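You operate a simulated robot arm through the tools that you are given. There is no shell and no other tool. Be economical: measure what you need, move in short steps, check, and stop when the job is done.

You run a simulated two-armed robot. Do the job below in one go: nothing can be reset, and whatever is moved stays where it is left.

JOB
Put the beaker from the top of the fridge in the sink bowl. Fetch the yellow sponge and set it in the inside of the send tray. Close the sink cupboard door. Switch the right wall switch on. The order is free. Set down upright: beaker.

It is judged by the outcome, as a careful person would: the job done as asked, and still so three seconds after it is handed in. It fails if anything else is knocked over, pushed out of place, dropped, spilled or broken.

ROBOT AND FRAMES
Two 6-joint arms with fingered hands on one trunk, on a base that drives. Base frame: it is fixed to the floor where the robot stands at the start and does not move with it; the origin is under the middle of the robot, x ahead of it, y to its left, z up. Lengths are in mm, angles in degrees, forces in N, time in s.
The left shoulder is at the start at [96, 153, 1305], the right one opposite. With the tool pointing down near the work surface each hand reaches from about 440 to 740 mm from the robot's upright axis, wherever it stands, measured 20 degrees to its own side. Places, roughly: beaker (4x4x5 cm) [800, 0, 1300]; inside of the send tray (15x20 cm) [1160, 3020, 940]; right wall switch [3100, 5700, 1200]; sink bowl [2500, 1400, 600]; sink cupboard door [2700, 2100, 500]; yellow sponge (5x9x4 cm) [2100, 1300, 900]. Payload 4 kg a hand.
The TCP of each hand is the grasp point between the finger pads, 26 mm short of the fingertips. In the tool frame z runs along the fingers and y along their closing line. Largest opening 132 mm; the body of the gripper starts 73 mm behind the TCP. The gripper is a hand of 3 fingers: y runs from the thumb to the fingers, the wrist lies at [0, 0, -224] in the tool frame, and closing takes about 1.5 s.
Orientation is that of the tool frame in the base frame, as a unit quaternion [x, y, z, w]. With the fingers straight down and closing along the base's y, the tool's x points along the base's -x, its y along +y and its z along -z.

CONTROLS
- The arms move only by the tool jog_arm. It takes "left_commands", "right_commands" or both (then of equal length, played together; a hand with none holds still); each is a list that holds one entry, the list of rows, each a list of 7 numbers: the shift along the base's x, y, z in mm, then the turn, a rotation vector about the base's x, y, z in degrees, then the closure in counts, from 0 (fully open) to 255 (shut). In form: [[[tx, ty, tz, rx, ry, rz, gripper], ...]]. A call has 1 to 12 rows; each row is the pose to reach, as a shift and turn from the pose commanded when the call began. Rows are played at 5 a second. More than 50 mm and 8.6 degrees between two rows, or a gripper value outside its range, and nothing of the call is played. Where a pose cannot be reached the arm comes as near as it can. A force on the tool above 40 N (or 10 N above the force at the start of the call, whichever is more), or a blocked arm, ends the call early, and 0.2 s more pass. The fingers move at their own pace (about 153 mm/s each) and stop on an object; they squeeze with about 29 N. The grip force told is the motor's: it shows also when the fingers shut on nothing. Time passes only in rows, and 0.2 s behind the last, so rows that repeat a pose let the fingers close. It gives the time, the measured TCP pose, the force on the tool (base axes), the opening and the grip force at its end, in the units of the frame above (readings bear some noise), with the torque about the TCP (base axes, N m) and any sound that the robot's microphone picked up.
- Cameras (640 x 400 px; columns grow to the right, rows downward): "scene" is now at [176.3, -11.1, 1651.8]; the picture's right is [-0.10, -0.99, 0.00], its down [-0.28, 0.03, -0.96] and it looks along [0.95, -0.10, -0.28] (base axes); focal length 266 px, centre (320, 200). "left" rides on the left gripper at [-62, 3, -92] in its tool frame; the picture's right is [-0.05, -1.00, 0.00], its down [0.83, -0.04, -0.55] and it looks along [0.55, -0.03, 0.83] (tool axes); focal length 230 px, centre (320, 200). "right" rides on the right gripper at [62, 3, -92] in its tool frame; the picture's right is [-0.05, 1.00, 0.00], its down [-0.83, -0.04, -0.56] and it looks along [-0.55, -0.03, 0.83] (tool axes); focal length 230 px, centre (320, 200). There is no depth. A picture from a camera that has moved, and an enlarged one, comes with that camera's place and axes in the base frame and with its lens.
- grab_frame(camera): a new picture of that camera. No time passes.
- slide_trunk(by): slides the trunk up (or, below 0, down) by that many mm; the arms and the scene camera ride with it, the base frame stays. It gives what a move gives, with no picture.
- roll_base(legs): drives the robot by 1 to 6 legs, each [ahead, turn to the left] in mm and degrees, along the robot's own axes; the way and the turn of a leg run together, so that a leg with both is an arc; at most 1500 mm and 180 degrees a leg. The arms and the cameras ride along, it lands a little off, and it stops where it bumps. It gives what a move gives.
- set_grasp(shape, hand): the hand has 3 fingers and takes this shape, open, in about a second: jaw (thumb against the fingers, like two jaws); tri (thumb and two fingers); tip (a fingertip pinch); poke (one finger out to press); point (the index stretched); flat (the hand flat); cup (the hand cupped); fist (a fist). The gripper value then closes the fingers along that shape, each until it touches; the sizes above hold for jaw. It gives what a move gives, with no picture.
- pan_tilt(pan, tilt): turns the head with the scene camera to pan (to the left, within 86 degrees either way) and tilt (down, from -29 to 69), counted from straight ahead of the robot. It gives what a move gives.
- close_up(camera, box): a new picture of the part [left, top, right, bottom] of that camera's present view, enlarged. No time passes.
- close_job(): hands the job in; it is judged then, once.

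Work in short steps. Places have to be worked out from the pictures, the camera data and where the tool is seen: move nearer, look again, correct. Check each grasp and each placing, and mend what went wrong. You have 165 turns and 138 pictures in all, those below and enlarged ones among them. Open the grippers and draw the arms clear of the work before you hand the job in, unless the task says otherwise; then end with one line.

The tools are called after "Emit:" as name(argument=value, ...) on one line, values as JSON. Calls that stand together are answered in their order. jog_arm: Moves the arms, as the interface text tells. Its arguments: {"type":"object","properties":{"left_commands":{"type":"array","items":{"type":"array","items":{"type":"array","items":{"type":"number"}}}},"right_commands":{"type":"array","items":{"type":"array","items":{"type":"array","items":{"type":"number"}}}}},"required":[]} The other tools are called the same way: slide_trunk (by) slides the trunk up or down; set_grasp (shape, hand) gives the hand a shape; roll_base (legs) drives the base; pan_tilt (pan, tilt) turns the head that bears the scene camera; grab_frame (camera) takes a picture; close_up (camera, box) takes an enlarged picture of a part of a camera's view; close_job () hands the job in.

At the start:

```text
time: 0.0
left_position: [497.8, 166.0, 1442.8]
left_tool_rot: [0.005, 1.0, 0.0, -0.001]
left_ft_force: [0.1, -0.6, 0.0]
left_wrist_torque: [0.0, -0.03, -0.01]
left_width: 132.0
left_grip_force: 0.0
left_shape: jaw
right_position: [462.0, -240.9, 1541.8]
right_tool_rot: [0.006, 1.0, -0.001, 0.0]
right_ft_force: [-0.4, 0.7, -0.1]
right_wrist_torque: [0.01, 0.0, -0.02]
right_width: 132.0
right_grip_force: 0.0
right_shape: jaw
trunk travel left (down, up): [-840.0, 0.0]
robot x, y, heading: [1.3, -3.7, -0.1]
head pan, tilt: [-5.8, 15.3]
```

scene: 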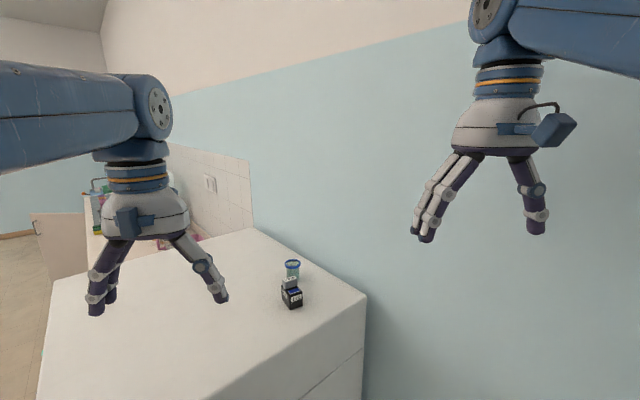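
right: 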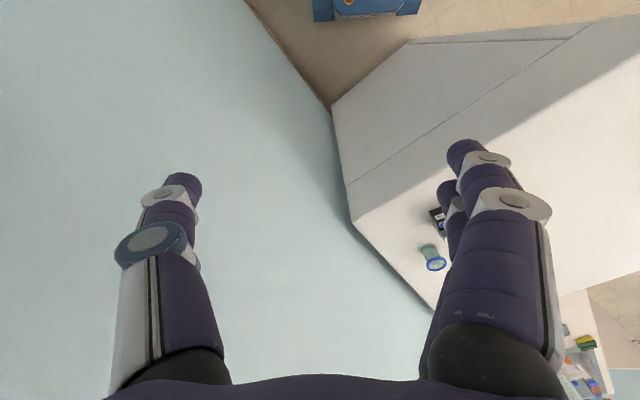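
left: 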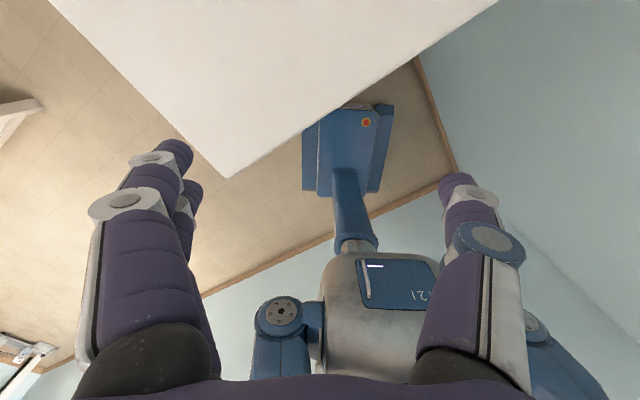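

The beaker shows on the fridge top near a dark box. I take an enlarged view to place both precisely.

Emit:
close_up(camera="scene", box=[240, 240, 340, 320])

Emit:
close_up(camera="scene", box=[0, 140, 260, 300])

Emit:
close_up(camera="right", box=[400, 180, 640, 400])

```text
5.00 times, centred on (290, 280) of scene
camera zoom: at [176.3, -11.1, 1651.8], right [-0.1, -0.99, 0.0], down [-0.28, 0.03, -0.96], along [0.95, -0.1, -0.28], focal length 1333 px, centre (470, -200)
```

zoom: 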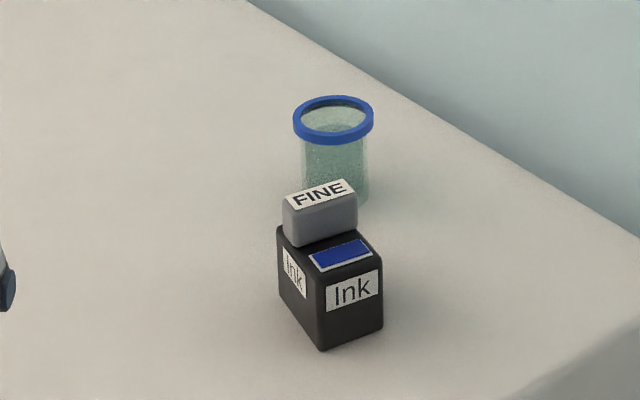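

```text
2.46 times, centred on (130, 220) of scene
camera zoom: at [176.3, -11.1, 1651.8], right [-0.1, -0.99, 0.0], down [-0.28, 0.03, -0.96], along [0.95, -0.1, -0.28], focal length 656 px, centre (788, 151)
```

zoom: 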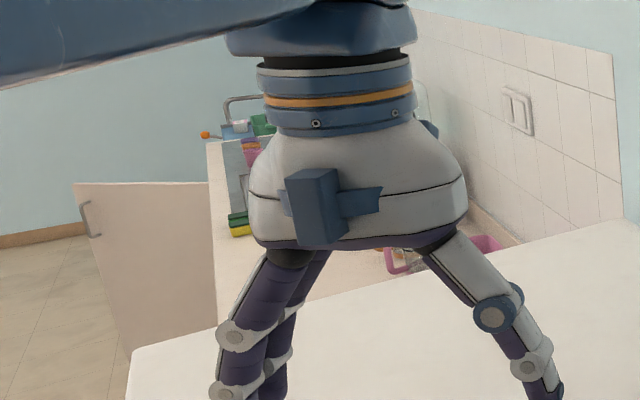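

```text
1.82 times, centred on (520, 290) of right
camera zoom: at [400.6, -235.3, 1634.7], right [0.06, 1.0, 0.0], down [0.83, -0.05, 0.55], along [0.55, -0.04, -0.83], focal length 418 px, centre (-44, 36)
```

zoom: 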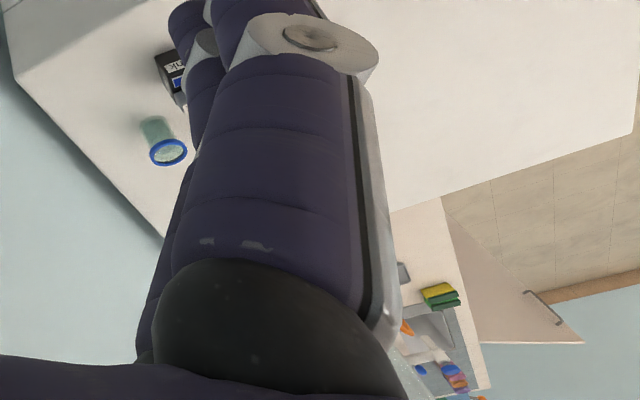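

From two views the beaker rim centre is about [811, -5, 1292] with its base near z 1242. The fridge is turned about 35°, its front edge roughly 490 mm from me, and the ink box sits in front of the beaker. I drive a little nearer, turned so the right hand can reach it.

Emit:
roll_base(legs=[[150, 0], [0, 20]])

```text
time: 1.4
left_position: [583.4, 168.5, 1414.1]
left_tool_rot: [0.0, 0.999, -0.002, -0.049]
left_ft_force: [-0.7, -0.3, 0.1]
left_wrist_torque: [0.02, -0.05, -0.01]
left_width: 131.8
left_grip_force: 0.0
left_shape: jaw
right_position: [564.4, -239.0, 1516.3]
right_tool_rot: [0.002, 0.999, -0.001, -0.054]
right_ft_force: [-0.5, 0.6, -0.3]
right_wrist_torque: [-0.02, -0.05, 0.02]
right_width: 132.0
right_grip_force: 0.0
right_shape: jaw
trunk travel left (down, up): [-840.0, 0.0]
robot x, y, heading: [120.2, -6.3, 0.7]
head pan, tilt: [-5.8, 15.3]
stopped in leg 1: the robot was blocked; the commanded pose is now the measured one
```

The base was blocked after about 119 mm, and both tools read tilted by about 6°. I look at what happened before moving on.

Emit:
grab_frame(camera="scene")

Emit:
grab_frame(camera="left")

Emit:
grab_frame(camera="right")

```text
131 pictures are left
camera scene: at [289.9, -11.9, 1652.5], right [-0.09, -1.0, 0.0], down [-0.28, 0.02, -0.96], along [0.96, -0.09, -0.28], focal length 266 px, centre (320, 200)
```

scene: 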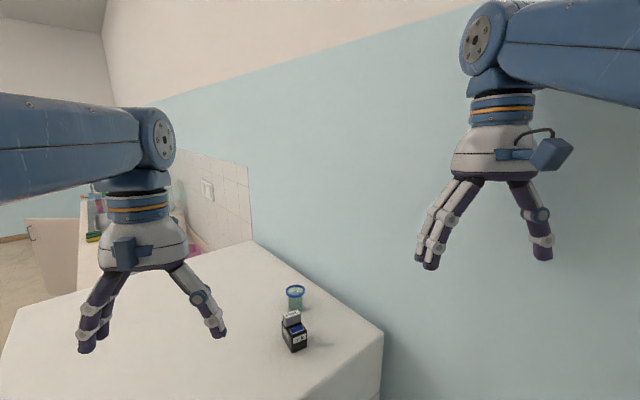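

```text
130 pictures are left
camera left: at [652.3, 170.7, 1500.9], right [0.05, -1.0, 0.0], down [-0.77, -0.04, 0.63], along [-0.63, -0.03, -0.77], focal length 230 px, centre (320, 200)
```

left: 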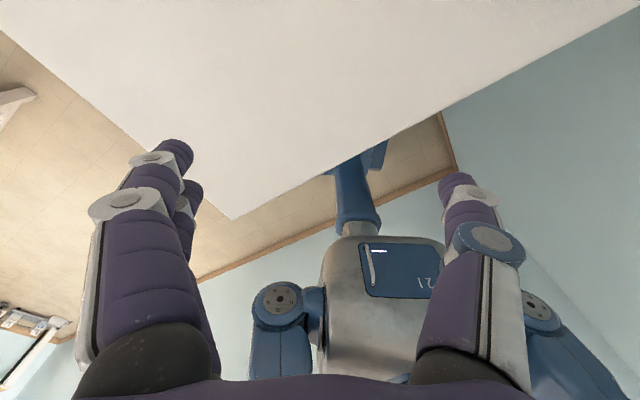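

```text
129 pictures are left
camera right: at [513.0, -233.8, 1615.3], right [0.05, 1.0, -0.01], down [0.89, -0.04, 0.46], along [0.46, -0.03, -0.89], focal length 230 px, centre (320, 200)
```

right: 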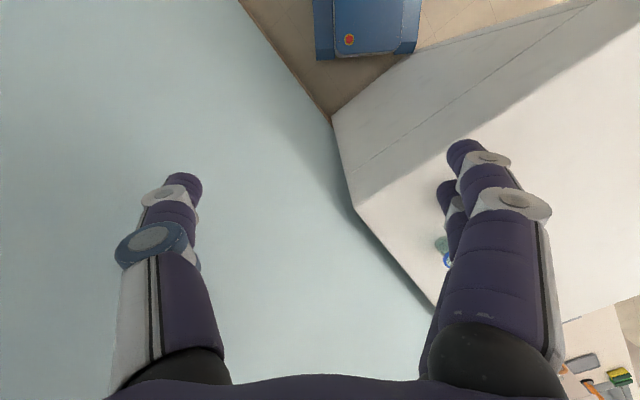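

The base's front-left corner met the fridge, so the footprint half-size is about 280 mm; the beaker and ink look undisturbed. I back off slightly, turn left to square up, then go gently ahead.

Emit:
roll_base(legs=[[-25, 0], [0, 22], [45, 0]])

Emit:
jog_arm(right_commands=[[[0, 0, 0, 0, 0, 0, 0]]])

Emit:
grab_frame(camera="right")

Emit:
grab_frame(camera="scene")

```text
time: 4.0
left_position: [502.3, 339.2, 1433.1]
left_tool_rot: [-0.186, 0.982, -0.007, -0.034]
left_ft_force: [-0.4, -0.1, 0.4]
left_wrist_torque: [0.0, -0.06, 0.01]
left_width: 131.8
left_grip_force: 0.2
left_shape: jaw
right_position: [630.0, -47.6, 1535.8]
right_tool_rot: [-0.184, 0.982, -0.007, -0.035]
right_ft_force: [-0.5, 0.5, -0.2]
right_wrist_torque: [0.0, -0.11, 0.02]
right_width: 131.6
right_grip_force: 0.2
right_shape: jaw
trunk travel left (down, up): [-840.0, 0.0]
robot x, y, heading: [138.0, 11.3, 22.2]
head pan, tilt: [-5.8, 15.3]
```

```text
time: 4.5
left_position: [487.6, 334.1, 1379.3]
left_tool_rot: [-0.185, 0.976, -0.021, -0.112]
left_ft_force: [0.1, -0.4, -0.3]
left_wrist_torque: [0.0, 0.01, 0.0]
left_width: 132.2
left_grip_force: 0.0
left_shape: jaw
right_position: [630.6, -47.1, 1484.5]
right_tool_rot: [-0.184, 0.976, -0.024, -0.115]
right_ft_force: [-0.1, -0.1, 0.0]
right_wrist_torque: [0.03, 0.0, 0.0]
right_width: 132.0
right_grip_force: 0.1
right_shape: jaw
trunk travel left (down, up): [-840.0, 0.0]
robot x, y, heading: [141.0, 14.3, 22.2]
head pan, tilt: [-5.8, 15.3]
stopped in row 1 (right hand): the arm was blocked; the commanded pose is now the measured one
```

```text
128 pictures are left
camera right: at [594.0, -56.6, 1589.4], right [-0.32, 0.95, -0.02], down [0.89, 0.3, 0.35], along [0.33, 0.1, -0.94], focal length 230 px, centre (320, 200)
```

right: 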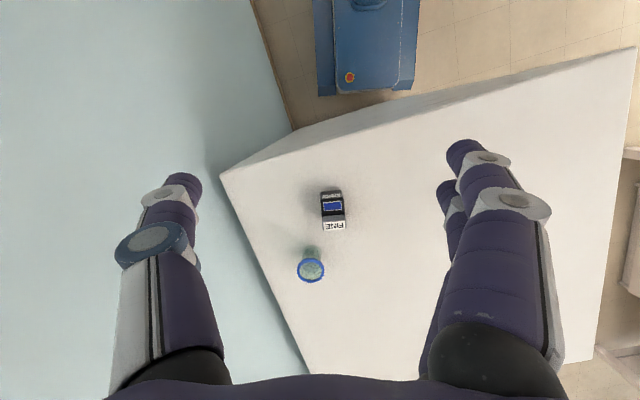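

```text
127 pictures are left
camera scene: at [307.9, 68.2, 1651.4], right [0.28, -0.96, 0.0], down [-0.27, -0.08, -0.96], along [0.92, 0.27, -0.28], focal length 266 px, centre (320, 200)
```

scene: 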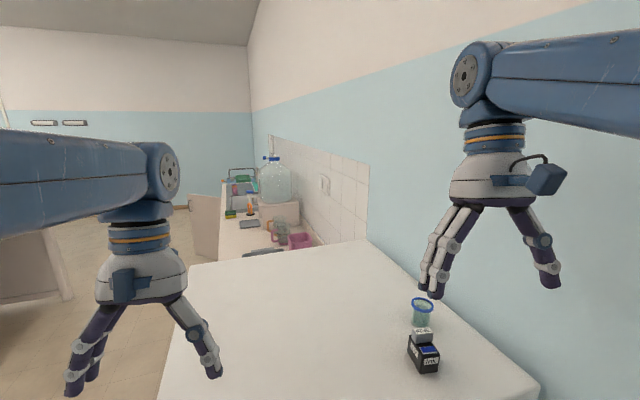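

Both arms have drooped about 50 mm and pitched about 13° during a null command; nothing is touched yet. I hold for two rows to see whether they settle.

Emit:
jog_arm(right_commands=[[[0, 0, 0, 0, 0, 0, 0], [0, 0, 0, 0, 0, 0, 0]]], left_commands=[[[0, 0, 0, 0, 0, 0, 0], [0, 0, 0, 0, 0, 0, 0]]])

```text
time: 5.3
left_position: [467.3, 327.6, 1358.2]
left_tool_rot: [-0.185, 0.972, -0.029, -0.145]
left_ft_force: [0.5, -0.1, -0.3]
left_wrist_torque: [-0.01, -0.02, 0.0]
left_width: 132.1
left_grip_force: 0.0
left_shape: jaw
right_position: [618.4, -50.2, 1463.6]
right_tool_rot: [-0.182, 0.971, -0.03, -0.149]
right_ft_force: [0.2, -0.9, -0.5]
right_wrist_torque: [-0.02, 0.04, 0.02]
right_width: 132.0
right_grip_force: 0.0
right_shape: jaw
trunk travel left (down, up): [-840.0, 0.0]
robot x, y, heading: [140.3, 11.1, 22.4]
head pan, tilt: [-5.8, 15.3]
stopped in row 2 (left hand): the arm was blocked; the commanded pose is now the measured one
```

They still sag a little each time the command is reset to the measured pose. I command a rise on both arms to see whether they track.

Emit:
jog_arm(right_commands=[[[0, 0, 20, 0, 0, 0, 0], [0, 0, 40, 0, 0, 0, 0], [0, 0, 60, 0, 0, 0, 0], [0, 0, 60, 0, 0, 0, 0]]], left_commands=[[[0, 0, 20, 0, 0, 0, 0], [0, 0, 40, 0, 0, 0, 0], [0, 0, 60, 0, 0, 0, 0], [0, 0, 60, 0, 0, 0, 0]]])

```text
time: 6.3
left_position: [480.1, 329.4, 1433.3]
left_tool_rot: [-0.186, 0.974, -0.026, -0.127]
left_ft_force: [0.3, -0.3, -0.2]
left_wrist_torque: [0.04, -0.01, -0.02]
left_width: 131.6
left_grip_force: 0.1
left_shape: jaw
left hand out of reach, approached as far as the arm can: row 1, 2, 3, 4
right_position: [625.9, -46.9, 1484.2]
right_tool_rot: [-0.183, 0.974, -0.027, -0.129]
right_ft_force: [0.8, 0.2, 0.3]
right_wrist_torque: [-0.02, -0.02, 0.0]
right_width: 132.2
right_grip_force: 0.1
right_shape: jaw
right hand out of reach, approached as far as the arm can: row 1, 2, 3, 4
trunk travel left (down, up): [-840.0, 0.0]
robot x, y, heading: [140.1, 12.0, 22.3]
head pan, tilt: [-5.8, 15.3]
```

The arms track now; the fingers lean 15° back toward me. The newest right view again gives the beaker at about (812, -3). I move over it while straightening the tool and half closing the hand to keep clear of the wall.

Emit:
jog_arm(right_commands=[[[30, 7, -14, 1, -2.3, 0, 80], [60, 14, -28, 2, -4.6, 0, 80], [90, 21, -42, 3, -7, 0, 80], [120, 28, -56, 4, -9.3, 0, 80], [150, 35, -70, 5, -11.6, 0, 80], [186, 44, -84, 5.8, -13.9, 0, 80], [186, 44, -84, 5.8, -13.9, 0, 80]]])

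Emit:
grab_frame(camera="right")

```text
time: 7.7
left_position: [467.9, 325.4, 1409.4]
left_tool_rot: [-0.185, 0.969, -0.033, -0.164]
left_ft_force: [0.1, 0.3, -0.3]
left_wrist_torque: [-0.01, 0.03, -0.04]
left_width: 132.0
left_grip_force: 0.1
left_shape: jaw
right_position: [770.6, -21.1, 1432.8]
right_tool_rot: [-0.185, 0.982, 0.007, 0.024]
right_ft_force: [0.1, 0.7, 0.5]
right_wrist_torque: [0.0, 0.03, 0.01]
right_width: 90.8
right_grip_force: 0.2
right_shape: jaw
trunk travel left (down, up): [-840.0, 0.0]
robot x, y, heading: [141.6, 11.3, 22.1]
head pan, tilt: [-5.8, 15.3]
stopped in row 6 (right hand): the arm was blocked; the commanded pose is now the measured one
```

```text
126 pictures are left
camera right: at [707.6, -41.2, 1522.1], right [-0.32, 0.95, 0.01], down [0.76, 0.25, 0.6], along [0.56, 0.19, -0.8], focal length 230 px, centre (320, 200)
```

right: 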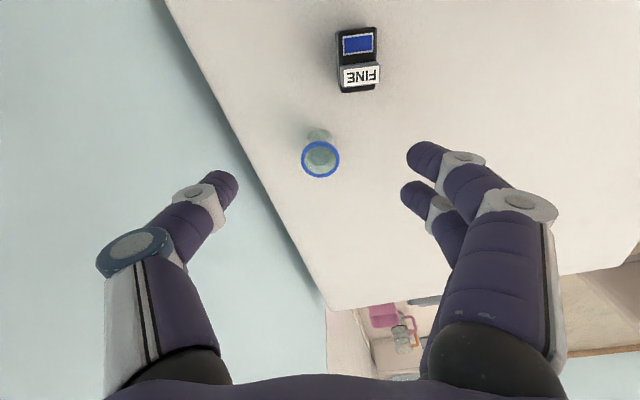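

Arm stopped short at [771, -21, 1433], still above everything. I go on lower toward (812, -3, 1345), levelling the tool and yawing to favour wall clearance.

Emit:
jog_arm(right_commands=[[[10, 4, -22, -0.3, 0.6, -6, 80], [20, 8, -44, -0.6, 1.2, -12, 80], [31, 13, -66, -1, 2, -18, 80], [41, 18, -88, -1.3, 2.6, -24, 80], [41, 18, -88, -1.3, 2.6, -24, 80]]])

Emit:
grab_frame(camera="right")

Emit:
grab_frame(camera="scene")

```text
time: 8.1
left_position: [449.8, 318.7, 1389.7]
left_tool_rot: [-0.185, 0.962, -0.04, -0.198]
left_ft_force: [0.0, 0.4, 0.2]
left_wrist_torque: [-0.01, -0.02, -0.01]
left_width: 132.1
left_grip_force: 0.1
left_shape: jaw
right_position: [747.2, -28.5, 1436.0]
right_tool_rot: [-0.166, 0.986, 0.009, 0.033]
right_ft_force: [0.7, -0.6, 0.4]
right_wrist_torque: [-0.01, -0.02, -0.03]
right_width: 90.7
right_grip_force: 0.1
right_shape: jaw
trunk travel left (down, up): [-840.0, 0.0]
robot x, y, heading: [136.2, 11.1, 22.6]
head pan, tilt: [-5.8, 15.3]
stopped in row 1 (right hand): the arm was blocked; the commanded pose is now the measured one
```

```text
125 pictures are left
camera right: at [682.6, -47.2, 1524.6], right [-0.28, 0.96, 0.01], down [0.76, 0.22, 0.61], along [0.58, 0.18, -0.79], focal length 230 px, centre (320, 200)
```

right: 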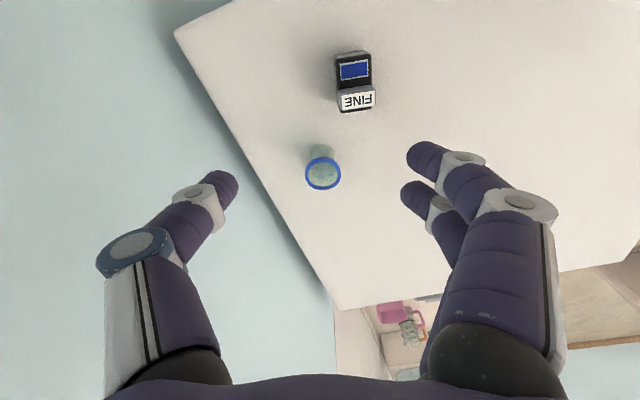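

```text
124 pictures are left
camera scene: at [304.0, 68.6, 1652.0], right [0.29, -0.96, 0.0], down [-0.27, -0.08, -0.96], along [0.92, 0.27, -0.28], focal length 266 px, centre (320, 200)
```

scene: 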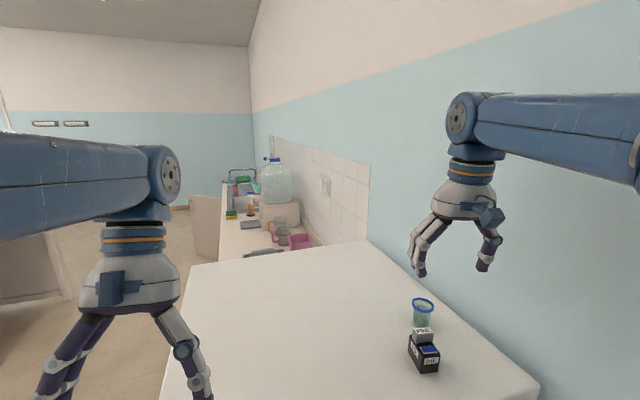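

The blocked stops look like something on the right arm (perhaps the elbow) touching the wall. I turn the head right to see it.

Emit:
pan_tilt(pan=-60, tilt=25)

Emit:
grab_frame(camera="scene")

```text
time: 9.3
left_position: [451.4, 320.4, 1390.2]
left_tool_rot: [-0.185, 0.962, -0.041, -0.198]
left_ft_force: [-0.5, -0.7, -0.5]
left_wrist_torque: [-0.01, 0.03, 0.03]
left_width: 132.0
left_grip_force: 0.1
left_shape: jaw
right_position: [749.8, -27.0, 1434.6]
right_tool_rot: [-0.164, 0.986, 0.007, 0.032]
right_ft_force: [0.0, 0.5, -0.3]
right_wrist_torque: [0.0, 0.02, -0.01]
right_width: 90.7
right_grip_force: 0.2
right_shape: jaw
trunk travel left (down, up): [-840.0, 0.0]
robot x, y, heading: [137.6, 9.7, 22.5]
head pan, tilt: [-60.0, 25.0]
```

```text
123 pictures are left
camera scene: at [288.9, -14.0, 1637.0], right [-0.61, -0.79, 0.02], down [-0.35, 0.25, -0.9], along [0.71, -0.56, -0.43], focal length 266 px, centre (320, 200)
```

scene: 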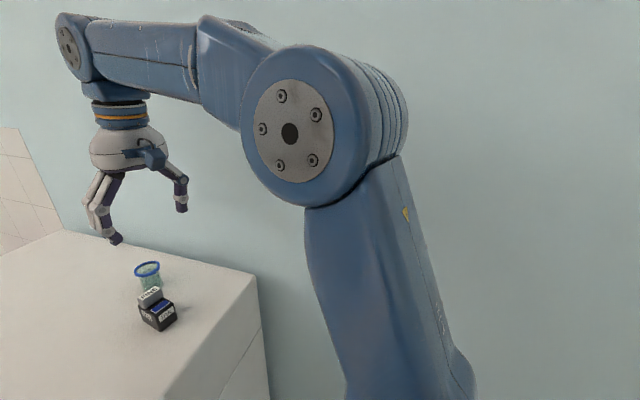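

The elbow does not clearly touch anything; the stops may be tracking lag. I try a slow small move: straight down with slight advance.

Emit:
jog_arm(right_commands=[[[5, 2, -5, 0, 0, 0, 80], [10, 4, -10, 0, 0, 0, 80], [15, 6, -20, 0, 0, 0, 80], [20, 8, -30, 0, 0, 0, 80], [25, 10, -40, 0, 0, 0, 80], [30, 12, -50, 0, 0, 0, 80], [30, 12, -50, 0, 0, 0, 80]]])

Emit:
grab_frame(camera="scene")

```text
time: 10.9
left_position: [449.8, 319.3, 1389.7]
left_tool_rot: [-0.184, 0.962, -0.04, -0.197]
left_ft_force: [0.1, 0.4, -0.5]
left_wrist_torque: [0.0, 0.0, 0.01]
left_width: 132.0
left_grip_force: 0.1
left_shape: jaw
right_position: [779.0, -16.2, 1386.1]
right_tool_rot: [-0.165, 0.986, 0.008, 0.032]
right_ft_force: [-1.1, 0.6, 0.7]
right_wrist_torque: [-0.01, 0.01, -0.02]
right_width: 90.9
right_grip_force: 0.1
right_shape: jaw
trunk travel left (down, up): [-840.0, 0.0]
robot x, y, heading: [139.7, 13.7, 22.4]
head pan, tilt: [-60.0, 25.0]
```

```text
122 pictures are left
camera scene: at [289.0, -14.2, 1637.0], right [-0.61, -0.79, 0.02], down [-0.35, 0.25, -0.9], along [0.71, -0.56, -0.43], focal length 266 px, centre (320, 200)
```

scene: 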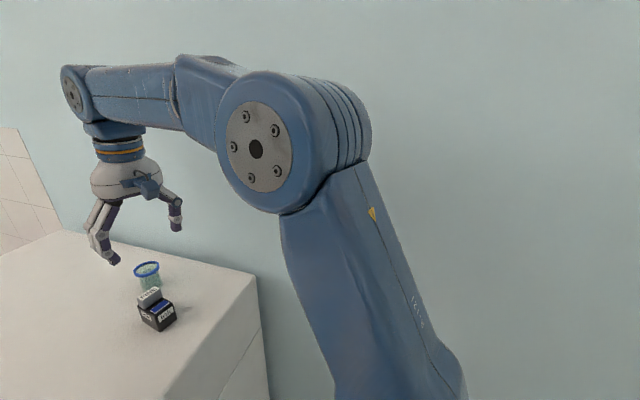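

Slow moves track fine. I continue slowly to just above the beaker, levelling and yawing slightly.

Emit:
jog_arm(right_commands=[[[4, 2, -5, -0.2, 0.5, -2, 80], [9, 4, -10, -0.4, 1, -4, 80], [14, 6, -16, -0.6, 1.5, -6, 80], [19, 8, -22, -0.8, 2, -8, 80], [24, 10, -28, -1, 2.5, -10, 80], [29, 12, -35, -1.2, 3, -12, 80], [33, 13, -41, -1.5, 3.5, -15, 80], [33, 13, -41, -1.5, 3.5, -15, 80]]])

Emit:
grab_frame(camera="right")

Emit:
grab_frame(camera="scene")

```text
time: 11.9
left_position: [434.4, 311.7, 1369.9]
left_tool_rot: [-0.183, 0.954, -0.048, -0.233]
left_ft_force: [-0.1, 0.0, -0.4]
left_wrist_torque: [0.04, -0.02, -0.03]
left_width: 132.0
left_grip_force: 0.1
left_shape: jaw
right_position: [775.3, -18.1, 1376.5]
right_tool_rot: [-0.102, 0.994, 0.005, 0.026]
right_ft_force: [-0.4, -0.6, -0.6]
right_wrist_torque: [0.01, -0.04, 0.03]
right_width: 90.9
right_grip_force: 0.1
right_shape: jaw
trunk travel left (down, up): [-840.0, 0.0]
robot x, y, heading: [142.1, 10.9, 22.3]
head pan, tilt: [-60.0, 25.0]
stopped in row 4 (right hand): the arm was blocked; the commanded pose is now the measured one
```

```text
121 pictures are left
camera right: at [709.1, -27.8, 1466.0], right [-0.15, 0.99, 0.01], down [0.79, 0.12, 0.6], along [0.59, 0.1, -0.8], focal length 230 px, centre (320, 200)
```

right: 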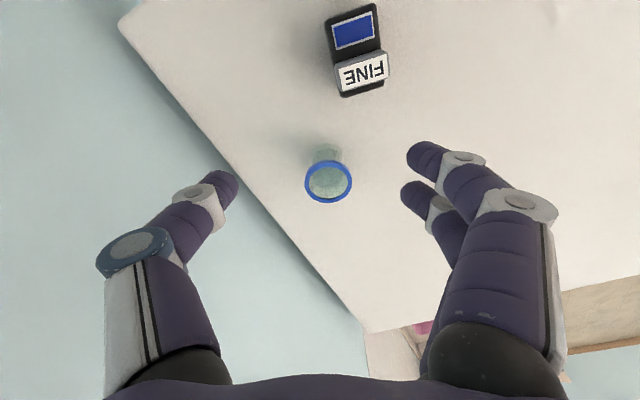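

```text
120 pictures are left
camera scene: at [288.5, -14.4, 1637.0], right [-0.61, -0.79, 0.02], down [-0.35, 0.25, -0.9], along [0.71, -0.56, -0.43], focal length 266 px, centre (320, 200)
```

scene: 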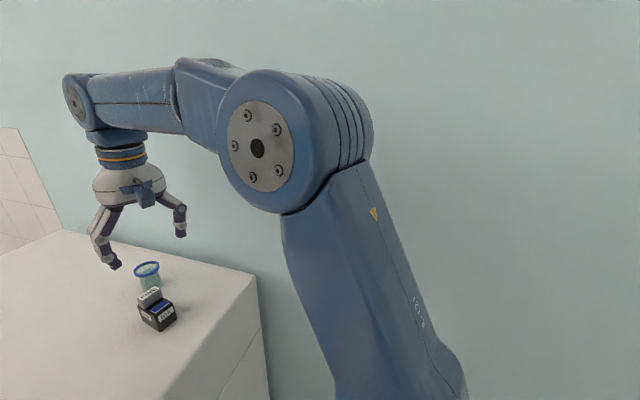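

Blocked again with no tool force; it behaves like sag plus lag rather than contact, and each stop lets both arms droop a bit. I use smaller slower steps from here, also raising the left arm slightly.

Emit:
jog_arm(right_commands=[[[4, 2, -5, 0, 0, 0, 80], [8, 4, -10, 0, 0, 0, 80], [12, 6, -14, 0, 0, 0, 80], [16, 7, -18, 0, 0, 0, 80], [16, 7, -18, 0, 0, 0, 80]]])

```text
time: 13.1
left_position: [436.0, 313.4, 1370.4]
left_tool_rot: [-0.184, 0.954, -0.047, -0.23]
left_ft_force: [0.0, -0.2, -0.6]
left_wrist_torque: [-0.02, 0.0, -0.01]
left_width: 131.9
left_grip_force: 0.0
left_shape: jaw
right_position: [792.3, -10.2, 1355.7]
right_tool_rot: [-0.102, 0.994, 0.004, 0.025]
right_ft_force: [0.0, 0.1, -0.2]
right_wrist_torque: [-0.02, -0.02, 0.01]
right_width: 90.6
right_grip_force: 0.1
right_shape: jaw
trunk travel left (down, up): [-840.0, 0.0]
robot x, y, heading: [141.7, 8.5, 22.3]
head pan, tilt: [-60.0, 25.0]
```

Good tracking. Next, centre over the beaker at about z 1325 and look.

Emit:
jog_arm(right_commands=[[[5, 2, -6, 0, 0, 0, 80], [10, 4, -12, 0, 0, 0, 80], [15, 6, -18, 0, 0, 0, 80], [20, 7, -24, 0, 0, 0, 80], [20, 7, -30, 0, 0, 0, 80], [20, 7, -30, 0, 0, 0, 80]]])

Emit:
grab_frame(camera="right")

Emit:
grab_frame(camera="scene")

```text
time: 13.9
left_position: [416.0, 306.8, 1352.1]
left_tool_rot: [-0.182, 0.945, -0.055, -0.266]
left_ft_force: [0.0, 0.6, 0.2]
left_wrist_torque: [-0.02, 0.0, 0.02]
left_width: 131.7
left_grip_force: 0.1
left_shape: jaw
right_position: [783.7, -14.2, 1350.5]
right_tool_rot: [-0.102, 0.994, 0.007, 0.035]
right_ft_force: [-0.2, -0.7, 0.4]
right_wrist_torque: [0.03, 0.01, -0.02]
right_width: 90.7
right_grip_force: 0.1
right_shape: jaw
trunk travel left (down, up): [-840.0, 0.0]
robot x, y, heading: [139.2, 10.9, 22.0]
head pan, tilt: [-60.0, 25.0]
stopped in row 4 (right hand): the arm was blocked; the commanded pose is now the measured one
```

```text
119 pictures are left
camera right: at [716.8, -24.1, 1439.0], right [-0.15, 0.99, 0.01], down [0.78, 0.11, 0.61], along [0.6, 0.1, -0.79], focal length 230 px, centre (320, 200)
```

right: 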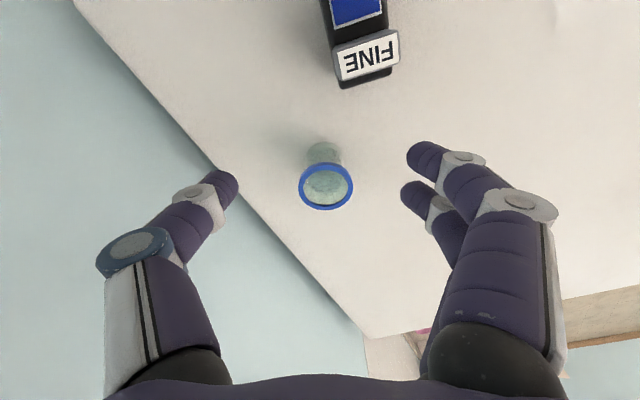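

```text
118 pictures are left
camera scene: at [287.6, -14.7, 1637.1], right [-0.61, -0.79, 0.02], down [-0.35, 0.25, -0.9], along [0.71, -0.56, -0.43], focal length 266 px, centre (320, 200)
```

scene: 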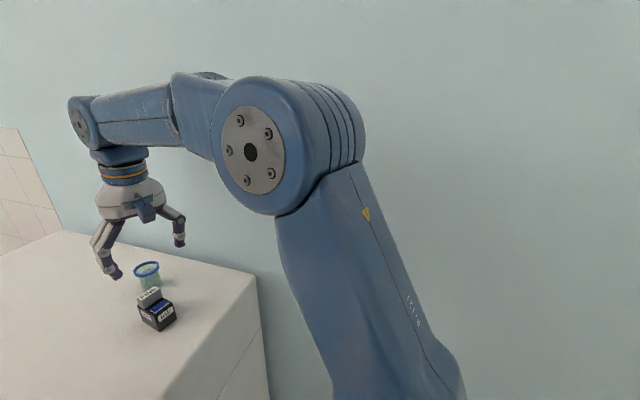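

It springs back near the same x each time, so a real contact (elbow against wall) is plausible. I take a second view from another pan to triangulate the elbow.

Emit:
pan_tilt(pan=-25, tilt=25)

Emit:
grab_frame(camera="scene")

Emit:
pan_tilt(pan=-85, tilt=10)

Emit:
grab_frame(camera="scene")

```text
time: 15.0
left_position: [419.3, 307.7, 1352.6]
left_tool_rot: [-0.182, 0.945, -0.055, -0.265]
left_ft_force: [0.0, 1.0, 0.7]
left_wrist_torque: [-0.01, 0.03, 0.0]
left_width: 132.1
left_grip_force: 0.0
left_shape: jaw
right_position: [786.5, -12.3, 1348.3]
right_tool_rot: [-0.102, 0.994, 0.006, 0.033]
right_ft_force: [0.2, -0.3, 0.2]
right_wrist_torque: [-0.02, 0.03, 0.0]
right_width: 90.6
right_grip_force: 0.0
right_shape: jaw
trunk travel left (down, up): [-840.0, 0.0]
robot x, y, heading: [141.6, 10.0, 22.2]
head pan, tilt: [-25.0, 25.0]
```

```text
117 pictures are left
camera scene: at [309.1, 38.2, 1636.1], right [-0.05, -1.0, 0.01], down [-0.44, 0.01, -0.9], along [0.9, -0.05, -0.44], focal length 266 px, centre (320, 200)
```

scene: 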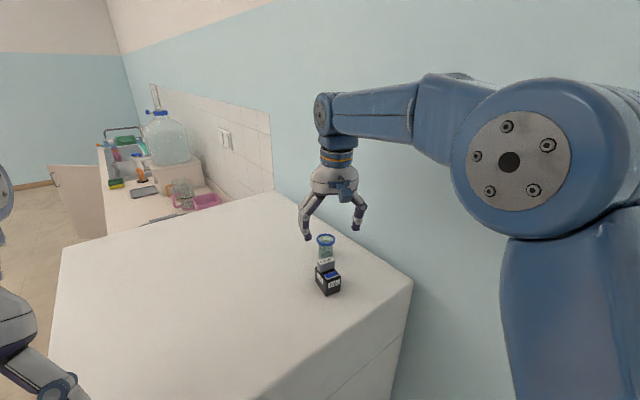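

```text
time: 16.3
left_position: [418.6, 306.5, 1352.5]
left_tool_rot: [-0.182, 0.945, -0.054, -0.265]
left_ft_force: [1.4, -0.4, 0.2]
left_wrist_torque: [0.03, -0.03, -0.04]
left_width: 131.9
left_grip_force: 0.0
left_shape: jaw
right_position: [785.4, -11.6, 1348.6]
right_tool_rot: [-0.102, 0.994, 0.007, 0.032]
right_ft_force: [0.1, -0.4, -0.4]
right_wrist_torque: [0.01, -0.02, 0.02]
right_width: 90.9
right_grip_force: 0.1
right_shape: jaw
trunk travel left (down, up): [-840.0, 0.0]
robot x, y, heading: [140.9, 10.6, 22.3]
head pan, tilt: [-85.0, 10.0]
```

```text
116 pictures are left
camera scene: at [259.6, -40.1, 1662.0], right [-0.89, -0.46, 0.02], down [-0.1, 0.15, -0.98], along [0.45, -0.88, -0.18], focal length 266 px, centre (320, 200)
```

scene: 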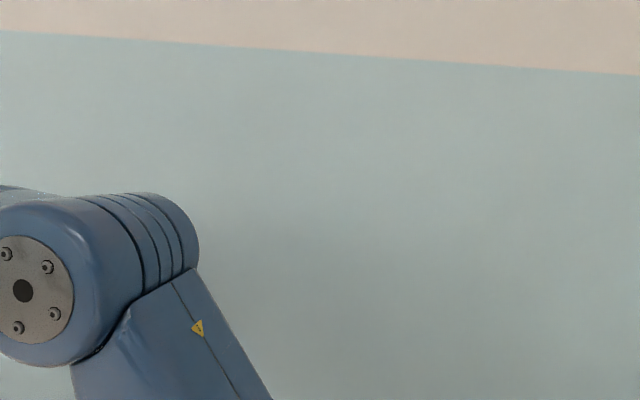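

The triangulated elbow is about 130 mm clear of the wall, so that is not it; the arm simply seems limited near 650 mm radius here. I raise both hands, then bring the base squarer and closer so the reach is shorter.

Emit:
jog_arm(right_commands=[[[-5, 0, 10, 0, 0, 0, 80], [-10, 0, 20, 0, 0, 0, 80], [-15, 0, 32, 0, 0, 0, 80], [-20, 0, 44, 0, 0, 0, 80], [-25, 0, 56, 0, 0, 0, 80], [-30, 0, 68, 0, 0, 0, 80], [-30, 0, 68, 0, 0, 0, 80]]], left_commands=[[[0, 0, 10, 0, -2, 0, 0], [0, 0, 20, 0, -4, 0, 0], [0, 0, 32, 0, -6, 0, 0], [0, 0, 44, 0, -8, 0, 0], [0, 0, 56, 0, -10, 0, 0], [0, 0, 68, 0, -12, 0, 0], [0, 0, 68, 0, -12, 0, 0]]])

Emit:
roll_base(legs=[[0, 10], [55, 0]])

Emit:
pan_tilt(pan=-35, tilt=25)

Emit:
grab_frame(camera="scene")

Emit:
grab_frame(camera="right")

```text
time: 17.9
left_position: [470.1, 323.2, 1435.2]
left_tool_rot: [-0.179, 0.97, -0.07, -0.147]
left_ft_force: [-0.9, 0.6, 0.5]
left_wrist_torque: [0.0, -0.01, 0.0]
left_width: 131.9
left_grip_force: 0.1
left_shape: jaw
left hand out of reach, approached as far as the arm can: row 1, 2, 3, 4, 5, 6, 7
right_position: [756.4, -13.2, 1417.1]
right_tool_rot: [-0.102, 0.994, 0.007, 0.033]
right_ft_force: [-0.4, 0.1, -0.2]
right_wrist_torque: [0.03, 0.01, 0.0]
right_width: 90.7
right_grip_force: 0.1
right_shape: jaw
trunk travel left (down, up): [-840.0, 0.0]
robot x, y, heading: [138.6, 12.9, 22.5]
head pan, tilt: [-85.0, 10.0]
```

```text
time: 19.5
left_position: [444.0, 395.1, 1441.5]
left_tool_rot: [-0.261, 0.953, -0.08, -0.132]
left_ft_force: [-0.8, 0.0, 0.6]
left_wrist_torque: [0.07, -0.02, -0.02]
left_width: 131.9
left_grip_force: 0.1
left_shape: jaw
right_position: [781.8, 111.6, 1424.9]
right_tool_rot: [-0.186, 0.982, 0.013, 0.04]
right_ft_force: [-0.8, -0.6, 1.1]
right_wrist_torque: [0.01, -0.01, 0.0]
right_width: 90.8
right_grip_force: 0.0
right_shape: jaw
trunk travel left (down, up): [-840.0, 0.0]
robot x, y, heading: [188.6, 39.8, 32.1]
head pan, tilt: [-85.0, 10.0]
```

```text
time: 20.7
left_position: [450.3, 398.7, 1414.9]
left_tool_rot: [-0.259, 0.945, -0.092, -0.175]
left_ft_force: [0.5, -0.6, 0.5]
left_wrist_torque: [-0.01, 0.07, 0.01]
left_width: 131.9
left_grip_force: 0.1
left_shape: jaw
right_position: [781.2, 110.0, 1426.5]
right_tool_rot: [-0.185, 0.982, 0.013, 0.039]
right_ft_force: [0.4, 0.3, -0.3]
right_wrist_torque: [-0.01, -0.01, -0.01]
right_width: 90.7
right_grip_force: 0.0
right_shape: jaw
trunk travel left (down, up): [-840.0, 0.0]
robot x, y, heading: [188.6, 42.7, 32.1]
head pan, tilt: [-35.0, 25.0]
```

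```text
115 pictures are left
camera scene: at [353.2, 81.8, 1635.8], right [-0.05, -1.0, 0.01], down [-0.44, 0.01, -0.9], along [0.9, -0.05, -0.44], focal length 266 px, centre (320, 200)
```

scene: 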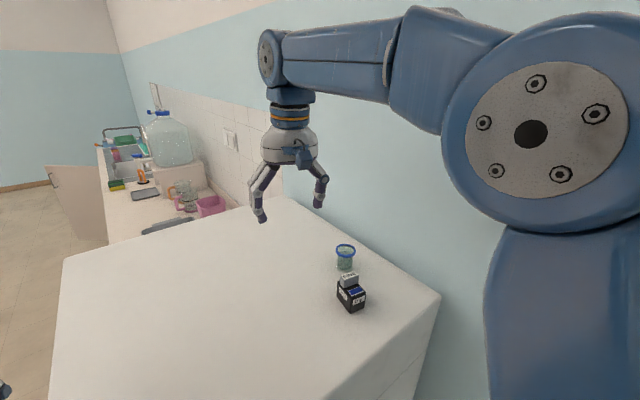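

```text
114 pictures are left
camera right: at [716.3, 88.0, 1513.7], right [-0.32, 0.95, 0.01], down [0.75, 0.24, 0.62], along [0.59, 0.21, -0.78], focal length 230 px, centre (320, 200)
```

right: 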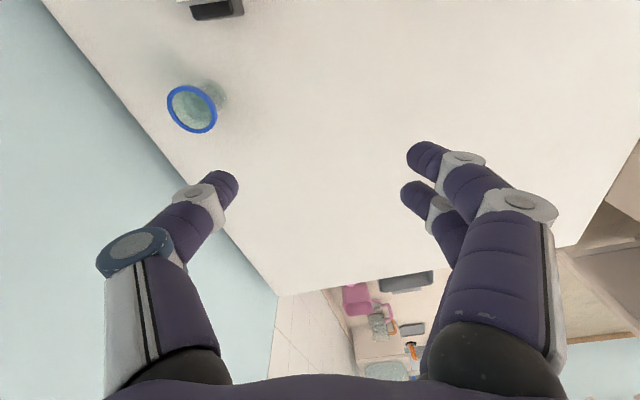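

Robot is now at (189, 41, 32°); beaker again computes to about (814, -1). I move the right hand slowly over it, levelling and yawing on the way.

Emit:
jog_arm(right_commands=[[[3, -11, -4, -0.2, 0.4, -2, 80], [6, -22, -8, -0.4, 0.8, -4, 80], [9, -34, -12, -0.7, 1.2, -6, 80], [13, -46, -18, -0.9, 1.6, -8, 80], [17, -58, -24, -1.1, 2, -10, 80], [20, -70, -32, -1.4, 2.5, -12, 80], [24, -82, -42, -1.6, 2.9, -14, 80], [27, -94, -52, -1.8, 3.3, -16, 80], [30, -104, -62, -2, 3.7, -18, 80], [32, -112, -70, -2.3, 4.1, -20, 80], [32, -112, -70, -2.3, 4.1, -20, 80]]])

Emit:
grab_frame(camera="right")

```text
time: 23.1
left_position: [446.9, 396.6, 1415.8]
left_tool_rot: [-0.26, 0.946, -0.092, -0.172]
left_ft_force: [-0.6, 0.4, -0.8]
left_wrist_torque: [-0.02, -0.01, -0.01]
left_width: 132.3
left_grip_force: 0.0
left_shape: jaw
right_position: [808.8, -3.1, 1359.2]
right_tool_rot: [-0.014, 1.0, -0.007, 0.004]
right_ft_force: [0.2, -0.2, 0.2]
right_wrist_torque: [-0.03, 0.01, 0.03]
right_width: 91.0
right_grip_force: 0.1
right_shape: jaw
trunk travel left (down, up): [-840.0, 0.0]
robot x, y, heading: [186.3, 39.6, 32.2]
head pan, tilt: [-35.0, 25.0]
```

```text
113 pictures are left
camera right: at [747.0, -0.1, 1450.7], right [0.03, 1.0, -0.01], down [0.83, -0.01, 0.56], along [0.56, -0.03, -0.83], focal length 230 px, centre (320, 200)
```

right: 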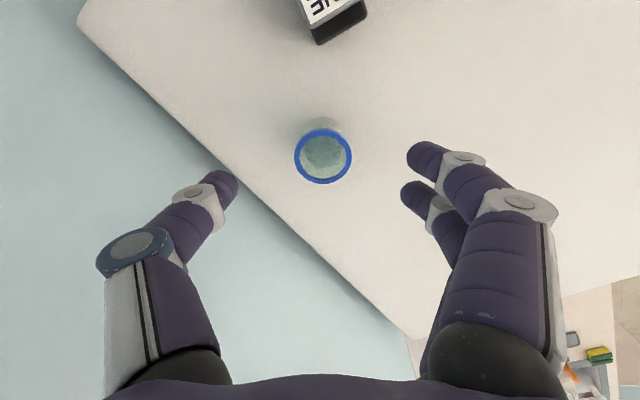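

Centred: the beaker computes at (815, -3), TCP at (809, -3). I descend slowly to z≈1276 with a 5 mm x correction.

Emit:
jog_arm(right_commands=[[[3, 0, -10, 0, 0, 0, 80], [5, 0, -20, 0, 0, 0, 80], [5, 0, -32, 0, 0, 0, 80], [5, 0, -44, 0, 0, 0, 80], [5, 0, -55, 0, 0, 0, 80], [5, 0, -66, 0, 0, 0, 80], [5, 0, -75, 0, 0, 0, 80], [5, 0, -83, 0, 0, 0, 80], [5, 0, -83, 0, 0, 0, 80]]])

Emit:
grab_frame(camera="right")

Emit:
grab_frame(camera="scene")

```text
time: 25.1
left_position: [446.3, 396.5, 1415.5]
left_tool_rot: [-0.26, 0.946, -0.092, -0.172]
left_ft_force: [0.4, -0.6, -0.7]
left_wrist_torque: [0.02, -0.01, 0.02]
left_width: 132.1
left_grip_force: 0.0
left_shape: jaw
right_position: [813.4, -3.9, 1273.8]
right_tool_rot: [-0.014, 1.0, -0.007, 0.006]
right_ft_force: [-0.1, 0.1, 0.0]
right_wrist_torque: [0.01, -0.01, 0.03]
right_width: 90.6
right_grip_force: 0.0
right_shape: jaw
trunk travel left (down, up): [-840.0, 0.0]
robot x, y, heading: [185.5, 40.4, 32.2]
head pan, tilt: [-35.0, 25.0]
```

```text
112 pictures are left
camera right: at [751.9, 0.1, 1366.7], right [0.02, 1.0, -0.01], down [0.83, -0.01, 0.56], along [0.56, -0.03, -0.83], focal length 230 px, centre (320, 200)
```

right: 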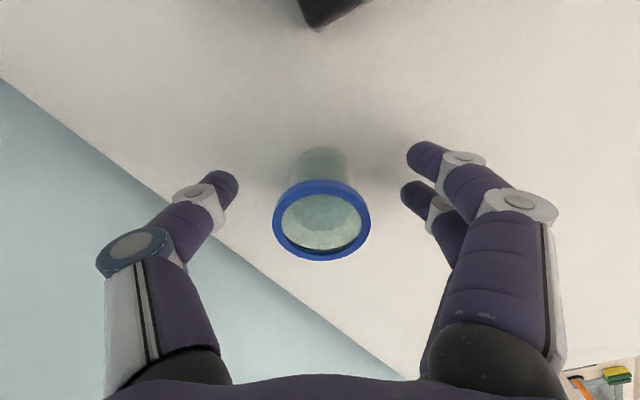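

```text
111 pictures are left
camera scene: at [348.3, 78.9, 1636.4], right [-0.05, -1.0, 0.01], down [-0.44, 0.01, -0.9], along [0.9, -0.05, -0.44], focal length 266 px, centre (320, 200)
```

scene: 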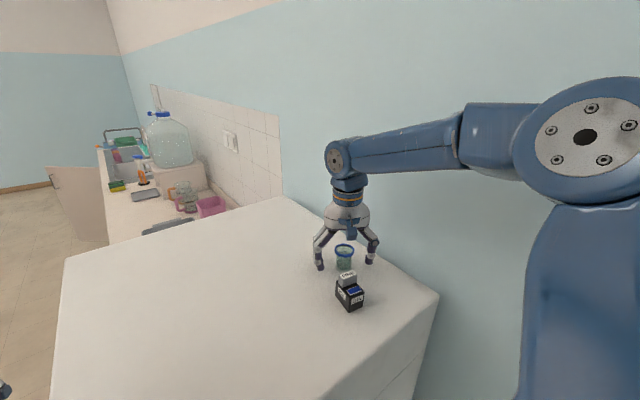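

Fingers straddle the beaker and it computes at (812, -2.5), on the TCP. I close the hand.

Emit:
jog_arm(right_commands=[[[0, 0, 0, 0, 0, 0, 110], [0, 0, 0, 0, 0, 0, 140], [0, 0, 0, 0, 0, 0, 170], [0, 0, 0, 0, 0, 0, 200], [0, 0, 0, 0, 0, 0, 230], [0, 0, 0, 0, 0, 0, 255], [0, 0, 0, 0, 0, 0, 255], [0, 0, 0, 0, 0, 0, 255]]])

Emit:
grab_frame(camera="right")

```text
time: 26.9
left_position: [446.3, 396.2, 1415.5]
left_tool_rot: [-0.26, 0.946, -0.092, -0.173]
left_ft_force: [-0.2, 0.0, -1.4]
left_wrist_torque: [-0.06, 0.01, 0.03]
left_width: 132.0
left_grip_force: 0.0
left_shape: jaw
right_position: [814.9, -3.7, 1273.8]
right_tool_rot: [-0.015, 1.0, -0.007, 0.005]
right_ft_force: [0.1, 0.4, -0.9]
right_wrist_torque: [-0.01, 0.02, -0.01]
right_width: 24.6
right_grip_force: 29.2
right_shape: jaw
trunk travel left (down, up): [-840.0, 0.0]
robot x, y, heading: [185.0, 39.0, 31.9]
head pan, tilt: [-35.0, 25.0]
```

```text
110 pictures are left
camera right: at [752.1, 0.1, 1366.8], right [0.02, 1.0, -0.01], down [0.83, -0.01, 0.56], along [0.56, -0.02, -0.83], focal length 230 px, centre (320, 200)
```

right: 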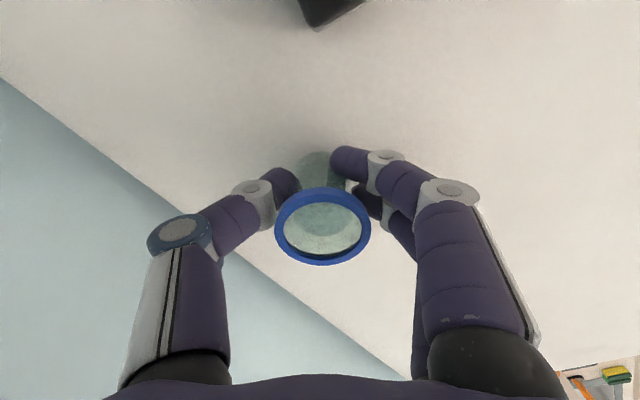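

Gripped (opening 24.6, 29 N). I lift slowly and check.

Emit:
jog_arm(right_commands=[[[0, 0, 6, 0, 0, 0, 255], [0, 0, 14, 0, 0, 0, 255], [0, 0, 24, 0, 0, 0, 255], [0, 0, 34, 0, 0, 0, 255], [0, 0, 45, 0, 0, 0, 255], [0, 0, 56, 0, 0, 0, 255], [0, 0, 67, 0, 0, 0, 255], [0, 0, 78, 0, 0, 0, 255], [0, 0, 90, 0, 0, 0, 255], [0, 0, 100, 0, 0, 0, 255], [0, 0, 100, 0, 0, 0, 255]]])

Emit:
grab_frame(camera="right")

Emit:
grab_frame(camera="scene")

```text
time: 29.3
left_position: [447.7, 396.3, 1415.7]
left_tool_rot: [-0.259, 0.946, -0.091, -0.173]
left_ft_force: [-0.2, -0.3, 0.1]
left_wrist_torque: [0.0, 0.01, 0.0]
left_width: 132.0
left_grip_force: 0.1
left_shape: jaw
right_position: [815.4, -4.1, 1375.4]
right_tool_rot: [-0.014, 1.0, -0.006, 0.004]
right_ft_force: [-0.2, -0.4, -0.1]
right_wrist_torque: [-0.02, 0.0, -0.01]
right_width: 24.2
right_grip_force: 29.0
right_shape: jaw
trunk travel left (down, up): [-840.0, 0.0]
robot x, y, heading: [187.9, 40.3, 32.3]
head pan, tilt: [-35.0, 25.0]
```

```text
109 pictures are left
camera right: at [751.9, 0.1, 1468.1], right [0.02, 1.0, -0.01], down [0.83, -0.01, 0.56], along [0.56, -0.03, -0.83], focal length 230 px, centre (320, 200)
```

right: 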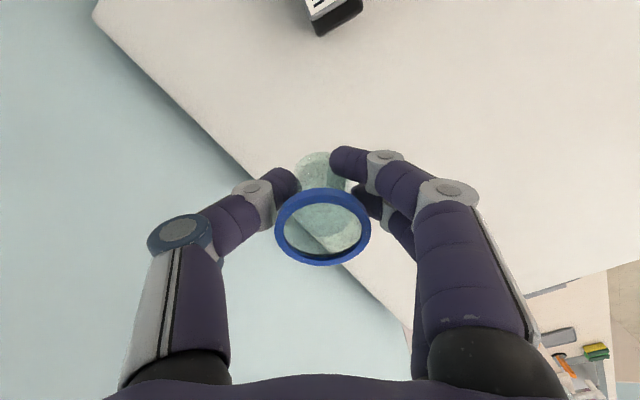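

```text
108 pictures are left
camera scene: at [348.5, 78.7, 1636.4], right [-0.05, -1.0, 0.01], down [-0.44, 0.01, -0.9], along [0.9, -0.05, -0.44], focal length 266 px, centre (320, 200)
```

scene: 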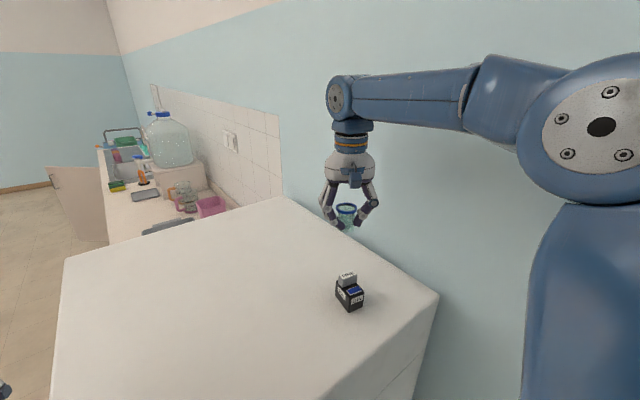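

The beaker is held upright and the ink box is undisturbed. I draw the hand in toward the robot before driving.

Emit:
jog_arm(right_commands=[[[-11, 13, 4, 0, 0, 2, 255], [-22, 26, 8, 0, 0, 4, 255], [-33, 40, 12, 0, 0, 6, 255], [-44, 53, 16, 0, 0, 8, 255], [-56, 66, 20, 0, 0, 10, 255], [-68, 80, 20, 0, 0, 12, 255], [-80, 93, 20, 0, 0, 14, 255], [-92, 106, 20, 0, 0, 16, 255], [-104, 120, 20, 0, 0, 18, 255], [-115, 133, 20, 0, 0, 20, 255], [-125, 146, 20, 0, 0, 22, 255], [-125, 146, 20, 0, 0, 22, 255]]])

Emit:
roll_base(legs=[[-280, 0], [0, 88]])

Emit:
pan_tilt(pan=-30, tilt=25)

Emit:
grab_frame(camera="scene")

```text
time: 31.9
left_position: [447.9, 398.0, 1415.3]
left_tool_rot: [-0.26, 0.946, -0.092, -0.173]
left_ft_force: [-0.5, 0.4, 0.6]
left_wrist_torque: [-0.03, 0.02, -0.03]
left_width: 132.0
left_grip_force: 0.0
left_shape: jaw
right_position: [691.8, 144.2, 1376.5]
right_tool_rot: [-0.203, 0.979, -0.014, -0.017]
right_ft_force: [-0.5, -0.5, 0.0]
right_wrist_torque: [0.02, 0.01, 0.01]
right_width: 23.9
right_grip_force: 29.2
right_shape: jaw
trunk travel left (down, up): [-840.0, 0.0]
robot x, y, heading: [186.0, 39.2, 31.5]
head pan, tilt: [-35.0, 25.0]
```

```text
time: 37.9
left_position: [-404.5, 162.8, 1429.5]
left_tool_rot: [0.849, -0.495, 0.178, 0.055]
left_ft_force: [-0.1, -0.1, 0.1]
left_wrist_torque: [-0.02, 0.02, 0.01]
left_width: 132.0
left_grip_force: 0.1
left_shape: jaw
right_position: [-147.7, 400.1, 1377.2]
right_tool_rot: [0.83, -0.557, 0.022, 0.002]
right_ft_force: [0.0, 0.1, -0.7]
right_wrist_torque: [-0.01, 0.02, -0.01]
right_width: 23.6
right_grip_force: 29.1
right_shape: jaw
trunk travel left (down, up): [-840.0, 0.0]
robot x, y, heading: [-42.0, -102.7, 121.3]
head pan, tilt: [-35.0, 25.0]
```

```text
time: 38.6
left_position: [-396.9, 150.5, 1409.3]
left_tool_rot: [0.844, -0.489, 0.209, 0.071]
left_ft_force: [-0.2, 0.5, -0.2]
left_wrist_torque: [0.02, -0.01, -0.02]
left_width: 132.0
left_grip_force: 0.0
left_shape: jaw
right_position: [-136.9, 384.1, 1350.4]
right_tool_rot: [0.829, -0.556, 0.056, 0.018]
right_ft_force: [-0.4, 0.6, 0.1]
right_wrist_torque: [0.0, 0.03, -0.01]
right_width: 23.4
right_grip_force: 28.5
right_shape: jaw
trunk travel left (down, up): [-840.0, 0.0]
robot x, y, heading: [-40.3, -102.8, 120.8]
head pan, tilt: [-30.0, 25.0]
```

```text
107 pictures are left
camera scene: at [-84.8, 60.1, 1636.2], right [1.0, 0.02, 0.01], down [0.02, -0.44, -0.9], along [-0.01, 0.9, -0.44], focal length 266 px, centre (320, 200)
```

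scene: 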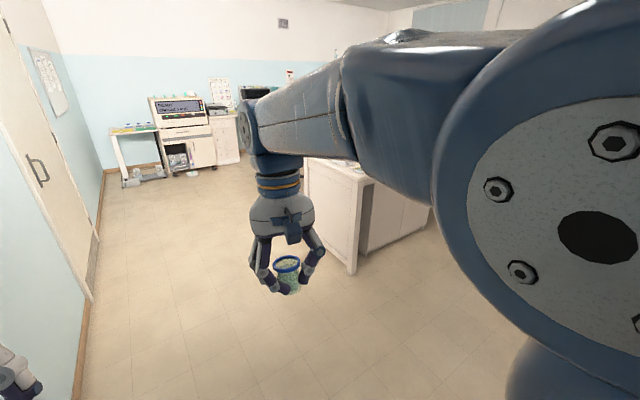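

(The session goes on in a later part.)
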